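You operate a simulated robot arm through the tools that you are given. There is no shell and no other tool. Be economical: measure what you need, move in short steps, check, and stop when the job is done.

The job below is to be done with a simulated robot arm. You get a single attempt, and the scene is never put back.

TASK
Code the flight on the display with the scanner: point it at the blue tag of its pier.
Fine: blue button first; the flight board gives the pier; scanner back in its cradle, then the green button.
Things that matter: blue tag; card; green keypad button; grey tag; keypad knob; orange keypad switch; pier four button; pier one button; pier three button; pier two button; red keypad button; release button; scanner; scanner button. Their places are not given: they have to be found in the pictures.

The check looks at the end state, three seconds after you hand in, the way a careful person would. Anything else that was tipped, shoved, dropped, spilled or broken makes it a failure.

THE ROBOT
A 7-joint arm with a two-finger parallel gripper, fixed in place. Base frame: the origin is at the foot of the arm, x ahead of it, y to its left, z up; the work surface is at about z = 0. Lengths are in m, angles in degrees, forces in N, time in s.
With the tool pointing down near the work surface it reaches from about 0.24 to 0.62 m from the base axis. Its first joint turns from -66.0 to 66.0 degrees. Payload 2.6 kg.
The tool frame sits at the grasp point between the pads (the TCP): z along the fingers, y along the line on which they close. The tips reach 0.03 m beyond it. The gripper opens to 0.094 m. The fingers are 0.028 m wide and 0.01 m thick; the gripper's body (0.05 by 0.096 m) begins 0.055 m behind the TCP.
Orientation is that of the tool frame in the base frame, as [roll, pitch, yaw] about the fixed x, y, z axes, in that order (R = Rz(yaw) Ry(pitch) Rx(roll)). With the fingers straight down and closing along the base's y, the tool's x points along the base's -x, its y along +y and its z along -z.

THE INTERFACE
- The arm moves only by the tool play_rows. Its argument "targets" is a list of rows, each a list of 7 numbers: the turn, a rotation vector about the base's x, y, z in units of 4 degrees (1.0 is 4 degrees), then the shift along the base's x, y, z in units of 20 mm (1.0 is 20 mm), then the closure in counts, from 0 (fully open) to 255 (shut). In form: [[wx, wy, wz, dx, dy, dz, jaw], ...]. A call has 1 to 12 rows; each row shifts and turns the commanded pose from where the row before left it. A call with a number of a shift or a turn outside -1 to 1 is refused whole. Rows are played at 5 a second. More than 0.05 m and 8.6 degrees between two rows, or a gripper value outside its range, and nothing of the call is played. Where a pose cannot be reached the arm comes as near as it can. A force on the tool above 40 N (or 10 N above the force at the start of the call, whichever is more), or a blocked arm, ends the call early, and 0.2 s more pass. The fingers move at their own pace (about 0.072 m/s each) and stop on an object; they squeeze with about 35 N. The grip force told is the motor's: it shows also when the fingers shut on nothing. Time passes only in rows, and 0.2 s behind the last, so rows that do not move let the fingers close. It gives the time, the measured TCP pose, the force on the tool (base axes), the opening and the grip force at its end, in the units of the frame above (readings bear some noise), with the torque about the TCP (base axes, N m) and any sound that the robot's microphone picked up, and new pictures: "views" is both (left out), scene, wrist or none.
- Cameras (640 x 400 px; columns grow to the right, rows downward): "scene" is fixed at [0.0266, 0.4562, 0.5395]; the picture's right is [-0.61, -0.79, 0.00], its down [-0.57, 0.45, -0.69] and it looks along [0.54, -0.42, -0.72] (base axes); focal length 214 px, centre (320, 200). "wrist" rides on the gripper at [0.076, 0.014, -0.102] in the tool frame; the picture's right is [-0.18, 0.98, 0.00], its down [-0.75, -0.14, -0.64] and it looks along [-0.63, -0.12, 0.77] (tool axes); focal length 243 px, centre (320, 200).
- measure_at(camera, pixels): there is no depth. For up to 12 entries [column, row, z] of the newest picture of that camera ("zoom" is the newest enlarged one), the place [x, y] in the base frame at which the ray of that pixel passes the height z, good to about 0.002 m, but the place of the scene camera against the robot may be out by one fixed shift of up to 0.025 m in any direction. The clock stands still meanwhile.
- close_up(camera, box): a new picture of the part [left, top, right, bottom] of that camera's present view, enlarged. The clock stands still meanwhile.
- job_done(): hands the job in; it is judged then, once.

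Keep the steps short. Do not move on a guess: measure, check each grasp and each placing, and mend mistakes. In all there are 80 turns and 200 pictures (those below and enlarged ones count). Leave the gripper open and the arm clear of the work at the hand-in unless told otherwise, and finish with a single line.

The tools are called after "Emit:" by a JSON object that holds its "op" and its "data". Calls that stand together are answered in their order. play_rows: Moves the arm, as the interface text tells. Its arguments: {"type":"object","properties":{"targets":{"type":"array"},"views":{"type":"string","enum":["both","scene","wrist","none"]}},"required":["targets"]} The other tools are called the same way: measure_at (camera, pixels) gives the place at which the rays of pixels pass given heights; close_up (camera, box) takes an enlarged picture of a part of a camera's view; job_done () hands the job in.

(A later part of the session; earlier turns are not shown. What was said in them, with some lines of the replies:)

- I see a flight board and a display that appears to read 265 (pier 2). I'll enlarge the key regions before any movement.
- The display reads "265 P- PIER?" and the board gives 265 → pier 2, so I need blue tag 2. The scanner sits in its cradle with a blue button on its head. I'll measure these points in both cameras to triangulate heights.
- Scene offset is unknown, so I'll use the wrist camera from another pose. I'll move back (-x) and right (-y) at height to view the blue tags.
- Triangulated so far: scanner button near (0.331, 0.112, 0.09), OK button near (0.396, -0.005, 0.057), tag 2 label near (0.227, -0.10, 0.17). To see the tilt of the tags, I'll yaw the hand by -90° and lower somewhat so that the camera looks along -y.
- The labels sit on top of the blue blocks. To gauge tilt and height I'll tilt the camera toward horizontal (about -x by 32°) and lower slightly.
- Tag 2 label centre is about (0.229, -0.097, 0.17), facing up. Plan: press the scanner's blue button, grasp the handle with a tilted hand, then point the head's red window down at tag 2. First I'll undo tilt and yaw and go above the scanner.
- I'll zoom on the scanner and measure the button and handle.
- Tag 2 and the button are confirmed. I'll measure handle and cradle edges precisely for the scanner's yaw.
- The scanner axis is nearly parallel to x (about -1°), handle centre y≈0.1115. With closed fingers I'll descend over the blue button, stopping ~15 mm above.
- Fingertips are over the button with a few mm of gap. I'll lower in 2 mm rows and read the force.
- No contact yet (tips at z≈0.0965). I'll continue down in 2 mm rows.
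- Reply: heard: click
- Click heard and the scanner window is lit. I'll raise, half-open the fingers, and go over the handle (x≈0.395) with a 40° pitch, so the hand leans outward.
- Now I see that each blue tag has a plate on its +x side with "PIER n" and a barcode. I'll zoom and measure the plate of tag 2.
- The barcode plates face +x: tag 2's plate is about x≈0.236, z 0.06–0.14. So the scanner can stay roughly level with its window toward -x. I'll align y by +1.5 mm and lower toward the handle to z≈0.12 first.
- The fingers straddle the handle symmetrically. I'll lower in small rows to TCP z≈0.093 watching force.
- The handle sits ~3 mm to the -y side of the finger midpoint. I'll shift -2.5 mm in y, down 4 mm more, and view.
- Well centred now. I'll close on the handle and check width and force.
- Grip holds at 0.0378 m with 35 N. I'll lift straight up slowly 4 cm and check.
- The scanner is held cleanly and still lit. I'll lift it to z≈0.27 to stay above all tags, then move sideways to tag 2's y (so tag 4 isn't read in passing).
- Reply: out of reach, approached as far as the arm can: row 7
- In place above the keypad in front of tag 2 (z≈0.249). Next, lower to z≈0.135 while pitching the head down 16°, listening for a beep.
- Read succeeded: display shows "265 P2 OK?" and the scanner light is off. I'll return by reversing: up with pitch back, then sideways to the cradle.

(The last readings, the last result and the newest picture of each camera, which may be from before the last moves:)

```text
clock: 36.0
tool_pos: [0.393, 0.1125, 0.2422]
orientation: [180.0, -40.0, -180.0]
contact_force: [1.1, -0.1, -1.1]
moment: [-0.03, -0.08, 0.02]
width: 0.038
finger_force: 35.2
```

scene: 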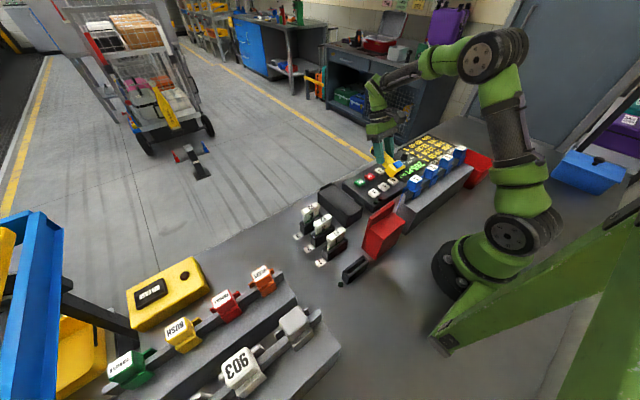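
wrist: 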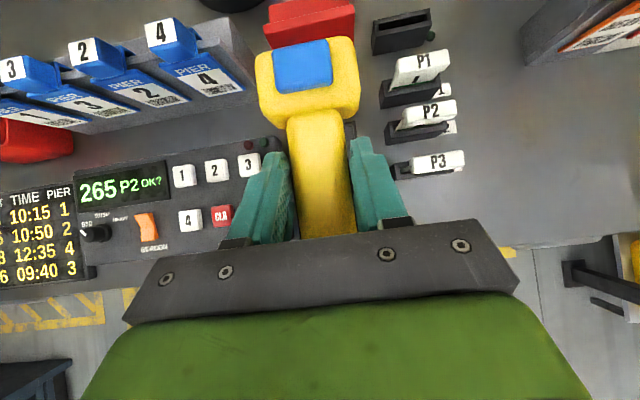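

I'll descend to about the post-lift height (z≈0.128) and compare with the earlier picture.

Emit:
{"op": "play_rows", "data": {"targets": [[0, 0, 0, 0, 0, -1, 255], [0, 0, 0, 0, 0, -1, 255], [0, 0, 0, 0, 0, -1, 255], [0, 0, 0, 0, 0, -1, 255], [0, 0, 0, 0, 0, -1, 255], [0, 0, 0, 0, 0, -0.7, 255], [0, 0, 0, 0, 0, 0, 255]], "views": "wrist"}}

Emit:
{"op": "close_up", "data": {"camera": "scene", "box": [310, 130, 390, 220]}}

Emit:
{"op": "play_rows", "data": {"targets": [[0, 0, 0, 0, 0, 0, 255]], "views": "none"}}

Emit:
{"op": "play_rows", "data": {"targets": [[0, 0, 0, 0, 0, 0, 255]], "views": "none"}}

```text
clock: 37.6
tool_pos: [0.3929, 0.1094, 0.1273]
orientation: [-180.0, -40.1, -180.0]
contact_force: [0.2, -0.3, -3.1]
moment: [0.02, -0.05, 0.01]
width: 0.0378
finger_force: 34.5
```

wrist: 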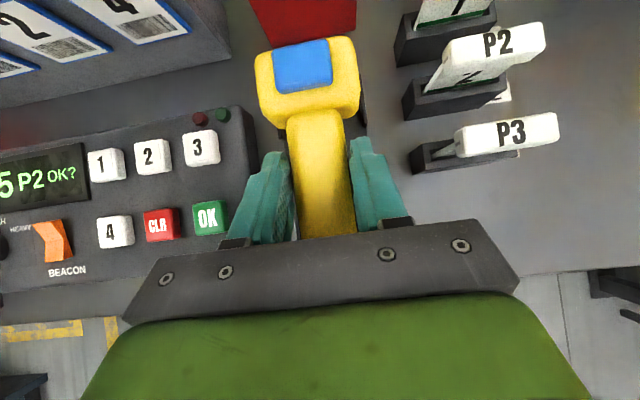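

```text
4.44 times, centred on (350, 175) of scene
```

zoom: 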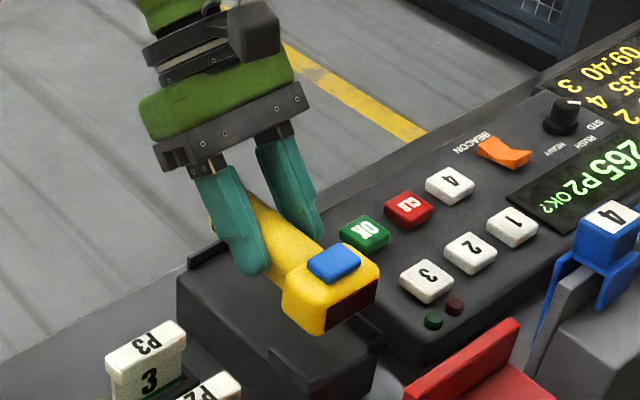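

```text
clock: 38.0
tool_pos: [0.3917, 0.1091, 0.1269]
orientation: [-179.9, -40.1, -180.0]
contact_force: [-1.3, -0.3, -2.2]
moment: [-0.01, -0.04, 0.04]
width: 0.0379
finger_force: 35.2
```

```text
clock: 38.4
tool_pos: [0.3927, 0.1089, 0.1287]
orientation: [180.0, -40.1, -179.9]
contact_force: [-0.1, -1.2, -2.5]
moment: [0.02, -0.09, 0.01]
width: 0.0379
finger_force: 34.8
```

The view matches the earlier lift picture within ~1–2 px. I'll lower into the cradle in shrinking rows, watching force.

Emit:
{"op": "play_rows", "data": {"targets": [[0, 0, 0, 0, 0, -0.5, 255], [0, 0, 0, 0, 0, -0.4, 255], [0, 0, 0, 0, 0, -0.3, 255], [0, 0, 0, 0, 0, -0.25, 255], [0, 0, 0, 0, 0, -0.2, 255], [0, 0, 0, 0, 0, -0.15, 255], [0, 0, 0, 0, 0, -0.1, 255]], "views": "wrist"}}

Emit:
{"op": "close_up", "data": {"camera": "scene", "box": [310, 150, 390, 220]}}

```text
clock: 40.0
tool_pos: [0.3916, 0.1114, 0.09]
orientation: [-180.0, -40.0, 180.0]
contact_force: [0.3, 0.2, -2.2]
moment: [0.0, -0.05, -0.03]
width: 0.0377
finger_force: 35.5
```

wrist: 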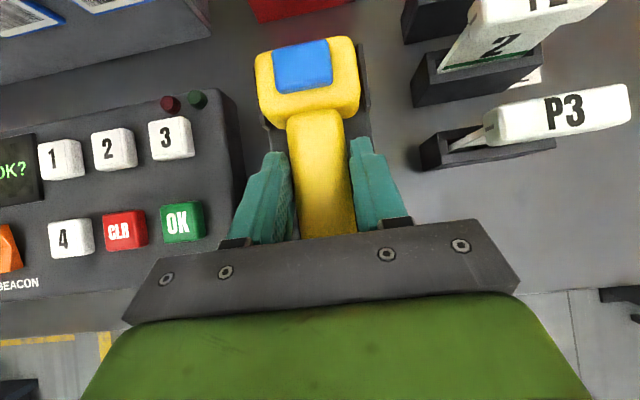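

```text
5.71 times, centred on (350, 185) of scene
```

zoom: 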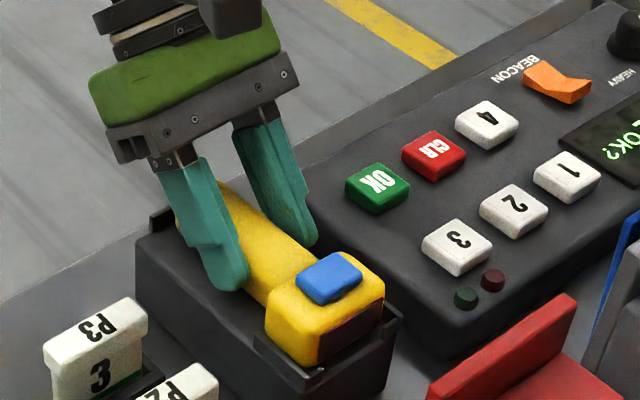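

Nearly seated, no contact force yet. I'll lower 1 mm at a time until the weight transfers.

Emit:
{"op": "play_rows", "data": {"targets": [[0, 0, 0, 0, 0, -0.05, 255], [0, 0, 0, 0, 0, -0.05, 255]], "views": "none"}}

Emit:
{"op": "close_up", "data": {"camera": "scene", "box": [310, 150, 390, 220]}}

```text
clock: 40.6
tool_pos: [0.3911, 0.1097, 0.0891]
orientation: [179.8, -40.0, 180.0]
contact_force: [-2.6, -0.5, 5.6]
moment: [-0.02, -0.33, -0.03]
width: 0.0377
finger_force: 35.0
```

```text
5.71 times, centred on (350, 185) of scene
```

zoom: 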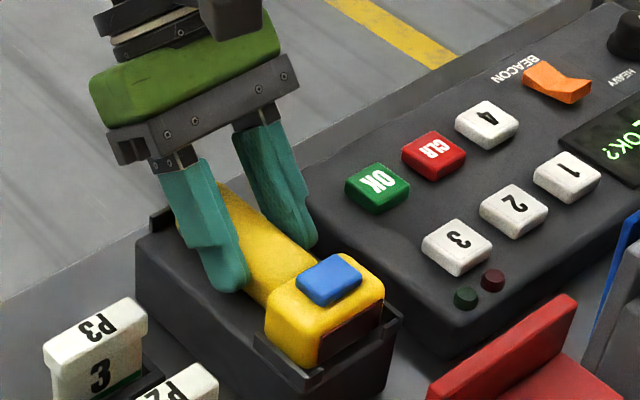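

Contact felt (~8 N) at the original height; the picture matches the starting seat. I'll open to 92 and check.

Emit:
{"op": "play_rows", "data": {"targets": [[0, 0, 0, 0, 0, 0, 140], [0, 0, 0, 0, 0, 0, 115], [0, 0, 0, 0, 0, 0, 92], [0, 0, 0, 0, 0, 0, 92]], "views": "wrist"}}

Emit:
{"op": "close_up", "data": {"camera": "scene", "box": [310, 150, 390, 220]}}

```text
clock: 41.6
tool_pos: [0.3933, 0.1099, 0.0866]
orientation: [180.0, -40.0, 179.9]
contact_force: [0.7, -0.4, 0.0]
moment: [0.0, 0.0, 0.03]
width: 0.0603
finger_force: 0.0
```

wrist: 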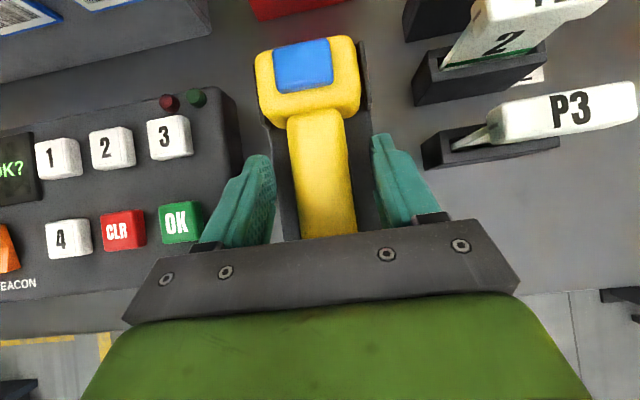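

```text
5.71 times, centred on (350, 185) of scene
```

zoom: 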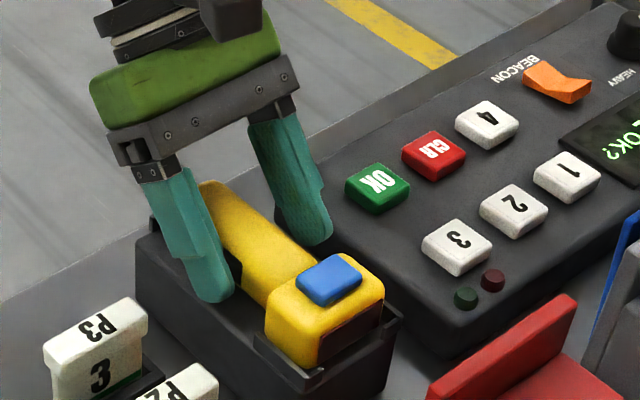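

The scanner is seated just like at the start. I'll rise straight up, un-pitch, close the fingers and move above the OK button (≈0.396, -0.003).

Emit:
{"op": "play_rows", "data": {"targets": [[0, 0, 0, 0, 0, 0.5, 92], [0, 0, 0, 0, 0, 1, 92], [0, 0, 0, 0, 0, 1, 92], [0, 0, 0, 0, 0, 1, 92], [0, -1, 0, 0, 0, 1, 92], [0, -1, 0, 0, 0, 0, 92], [0, -1, 0, 0, 0, 0, 92], [0, -1, 0, 0, 0, 0, 92]], "views": "none"}}

Emit:
{"op": "play_rows", "data": {"targets": [[0, -1, 0, 0, -1, 0, 255], [0, -1, 0, 0, -1, 0, 255], [0, -1, 0, 0, -1, 0, 255], [0, -1, 0, 0, -1, 0, 255], [0, -1, 0, 0, -1, 0, 255], [0, -1, 0, 0, -0.6, 0, 255], [0, 0, 0, 0, 0, 0, 255]], "views": "both"}}

Emit:
{"op": "close_up", "data": {"camera": "scene", "box": [310, 120, 410, 220]}}

```text
clock: 43.4
tool_pos: [0.3932, 0.1095, 0.1784]
orientation: [-180.0, -23.9, 179.9]
contact_force: [-0.4, -0.2, 0.9]
moment: [-0.01, 0.0, 0.03]
width: 0.0602
finger_force: 0.0
```

```text
clock: 45.0
tool_pos: [0.3939, -0.0026, 0.1775]
orientation: [-180.0, 0.1, 180.0]
contact_force: [0.0, -0.7, -0.1]
moment: [0.0, 0.0, -0.04]
width: 0.0
finger_force: 32.7
```

scene: 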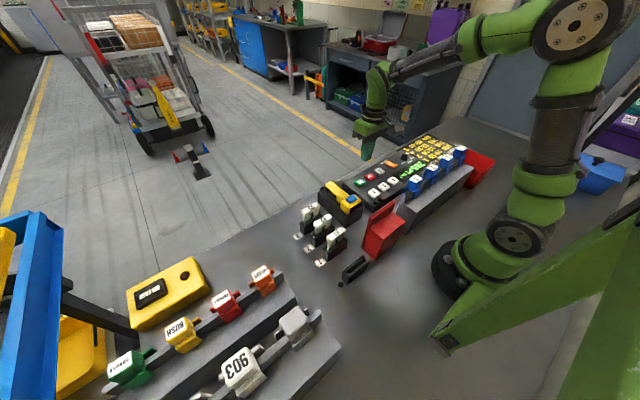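
wrist: 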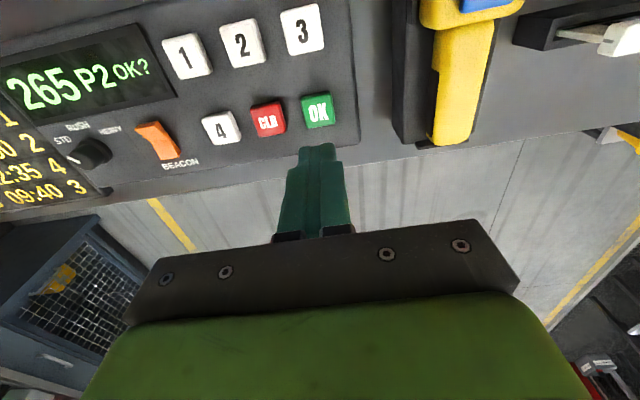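

```text
4.00 times, centred on (360, 170) of scene
```

zoom: 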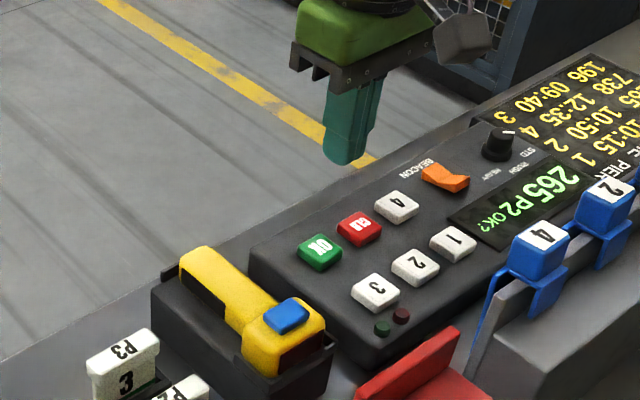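

Display still "265 P2 OK?". I'll measure the OK and CLR buttons from here.

Emit:
{"op": "measure_at", "data": {"camera": "wrist", "pixels": [[318, 111, 0.04], [318, 111, 0.05], [318, 111, 0.06], [268, 119, 0.05]]}}

```text
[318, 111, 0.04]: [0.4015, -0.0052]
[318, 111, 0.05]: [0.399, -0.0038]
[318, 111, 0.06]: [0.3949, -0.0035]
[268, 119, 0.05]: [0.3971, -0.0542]
```

OK button is at (0.397, -0.004). I'll lower to TCP z≈0.097 (tips ~0.067) and look.

Emit:
{"op": "play_rows", "data": {"targets": [[0, 0, 0, 0.13, -0.07, -1, 255], [0, 0, 0, 0, 0, -1, 255], [0, 0, 0, 0, 0, -1, 255], [0, 0, 0, 0, 0, -1, 255]], "views": "wrist"}}

Emit:
{"op": "close_up", "data": {"camera": "scene", "box": [330, 140, 410, 210]}}

```text
clock: 46.0
tool_pos: [0.396, -0.0039, 0.0959]
orientation: [180.0, 0.0, 180.0]
contact_force: [-0.2, -0.8, 0.7]
moment: [0.01, -0.01, 0.04]
width: 0.0
finger_force: 33.2
```

wrist: 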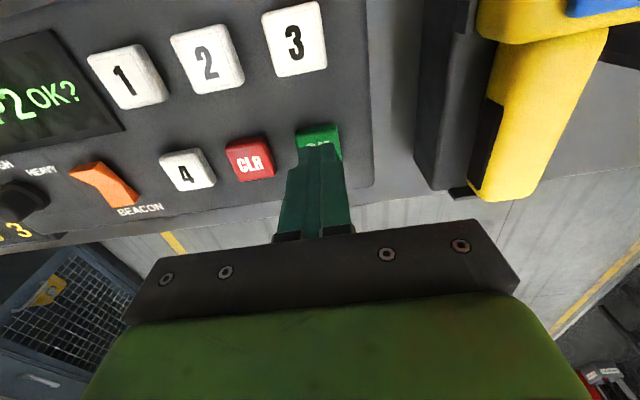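

```text
5.71 times, centred on (370, 175) of scene
```

zoom: 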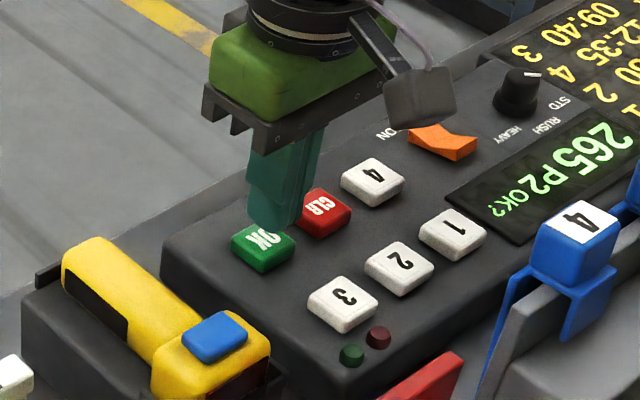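

Tips are centred above OK, clear of CLR. I'll press down in ~3 mm then 2 mm rows.

Emit:
{"op": "play_rows", "data": {"targets": [[0, 0, 0, 0, 0, -0.15, 255], [0, 0, 0, 0, 0, -0.15, 255], [0, 0, 0, 0, 0, -0.1, 255], [0, 0, 0, 0, 0, -0.1, 255]], "views": "wrist"}}

```text
clock: 47.0
tool_pos: [0.394, -0.0033, 0.0873]
orientation: [-180.0, 0.0, -179.9]
contact_force: [-0.4, -0.8, 0.1]
moment: [0.02, 0.02, -0.02]
width: 0.0001
finger_force: 32.9
```

wrist: 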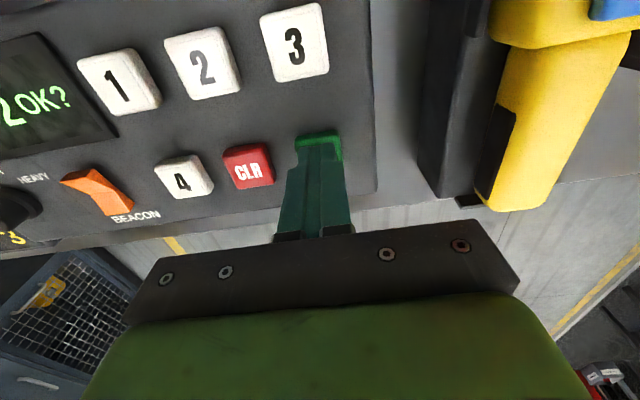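

No contact yet; I'll continue down in 2 mm rows.

Emit:
{"op": "play_rows", "data": {"targets": [[0, 0, 0, 0, 0, -0.1, 255], [0, 0, 0, 0, 0, -0.1, 255]], "views": "wrist"}}

```text
clock: 47.6
tool_pos: [0.3947, -0.0043, 0.084]
orientation: [180.0, 0.0, -180.0]
contact_force: [-0.1, -0.3, 0.1]
moment: [0.03, -0.02, -0.01]
width: 0.0001
finger_force: 33.1
```

wrist: 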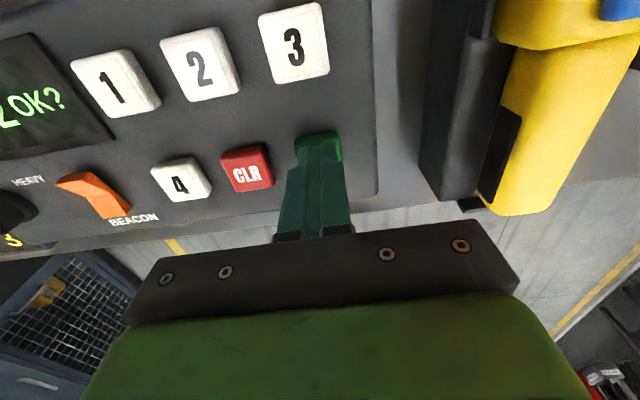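

Still free. Another 2 × 2 mm.

Emit:
{"op": "play_rows", "data": {"targets": [[0, 0, 0, 0, 0, -0.1, 255], [0, 0, 0, 0, 0, -0.1, 255]], "views": "wrist"}}

```text
clock: 48.2
tool_pos: [0.3953, -0.0028, 0.0796]
orientation: [-179.9, 0.0, 179.9]
contact_force: [1.0, 0.8, -1.3]
moment: [0.0, 0.02, -0.02]
width: 0.0
finger_force: 32.8
```

wrist: 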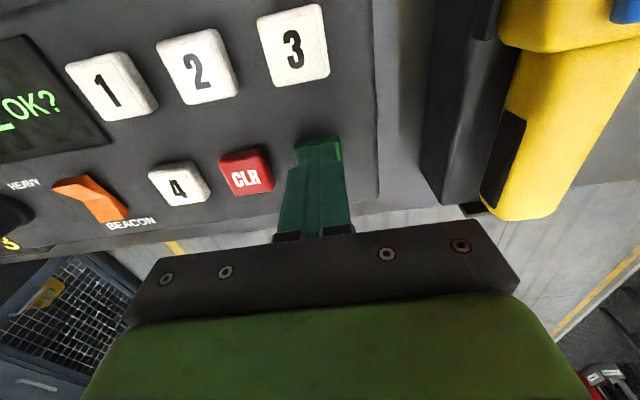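

Still no contact (tips ≈0.05). Continue down 3 × 1.6 mm.

Emit:
{"op": "play_rows", "data": {"targets": [[0, 0, 0, 0, 0, -0.08, 255], [0, 0, 0, 0, 0, -0.08, 255], [0, 0, 0, 0, 0, -0.08, 255]], "views": "wrist"}}

```text
clock: 49.0
tool_pos: [0.3944, -0.0039, 0.0756]
orientation: [-180.0, 0.0, 180.0]
contact_force: [-1.1, -1.6, 2.0]
moment: [-0.01, 0.02, 0.03]
width: 0.0001
finger_force: 33.1
heard: click
```

wrist: 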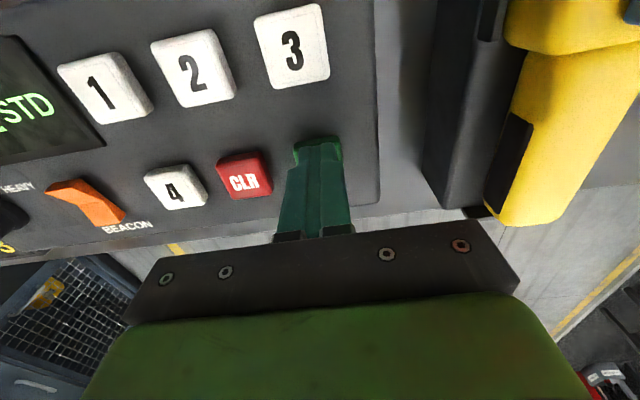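

Click heard, and the display changed. I'll rise clear, open the fingers, and check the display.

Emit:
{"op": "play_rows", "data": {"targets": [[0, 0, 0, 0, 0, 0.5, 255], [0, 0, 0, 0, 0, 1, 255], [0, 0, 0, 0, 0, 1, 255], [0, 0, 0, 0, 0, 1, 255], [0, 0, 0, 0, 0, 1, 255], [0, 0, 0, 0, 0, 1, 255], [0, 0, 0, -0.5, 0, 1, 0], [0, 0, 0, -0.5, 0, 1, 0], [0, 0, 0, -0.5, 0, 1, 0], [0, 0, 0, -0.5, 0, 1, 0], [0, 0, 0, -0.5, 0, 1, 0], [0, 0, 0, -0.5, 0, 1, 0]], "views": "both"}}

Emit:
{"op": "close_up", "data": {"camera": "scene", "box": [290, 130, 510, 280]}}

Emit:
{"op": "close_up", "data": {"camera": "wrist", "box": [40, 0, 520, 200]}}

```text
clock: 51.6
tool_pos: [0.3361, -0.0035, 0.3067]
orientation: [-180.0, -0.1, 180.0]
contact_force: [2.0, 0.3, 0.0]
moment: [0.03, -0.03, 0.01]
width: 0.0938
finger_force: 0.2
```

scene: 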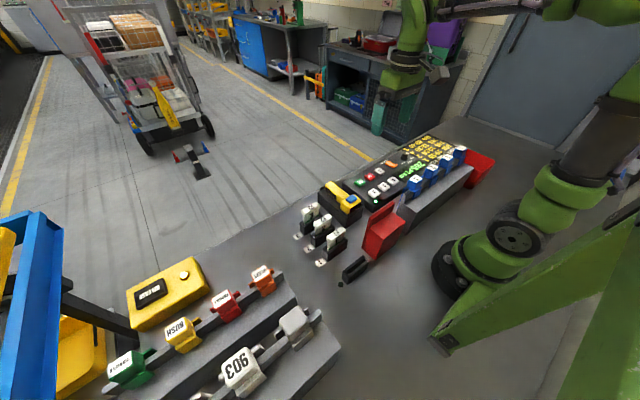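
wrist: 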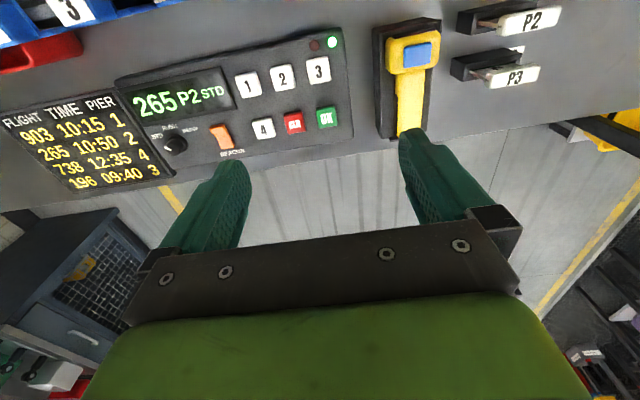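

```text
2.67 times, centred on (400, 205) of scene
```

zoom: 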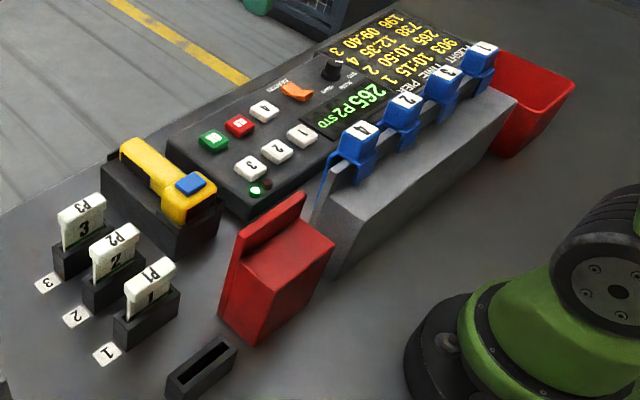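

```text
1.33 times, centred on (280, 100) of wrist
```

zoom: 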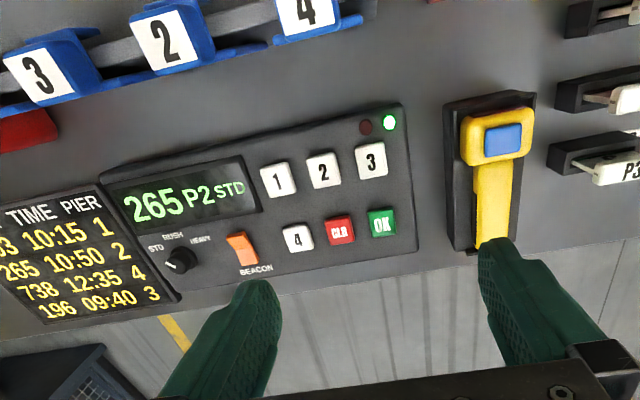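

The display reads "265 P2 STD" with the green lamp lit, the scanner is in its cradle, and the arm is clear with the gripper open. I'm handing in.

Emit:
{"op": "job_done", "data": {}}

```text
The job is handed in.
```

Flight 265 is coded to pier 2: the display reads "265 P2 STD" with the green lamp lit, the scanner is back in its cradle, and the arm is clear with the gripper open.
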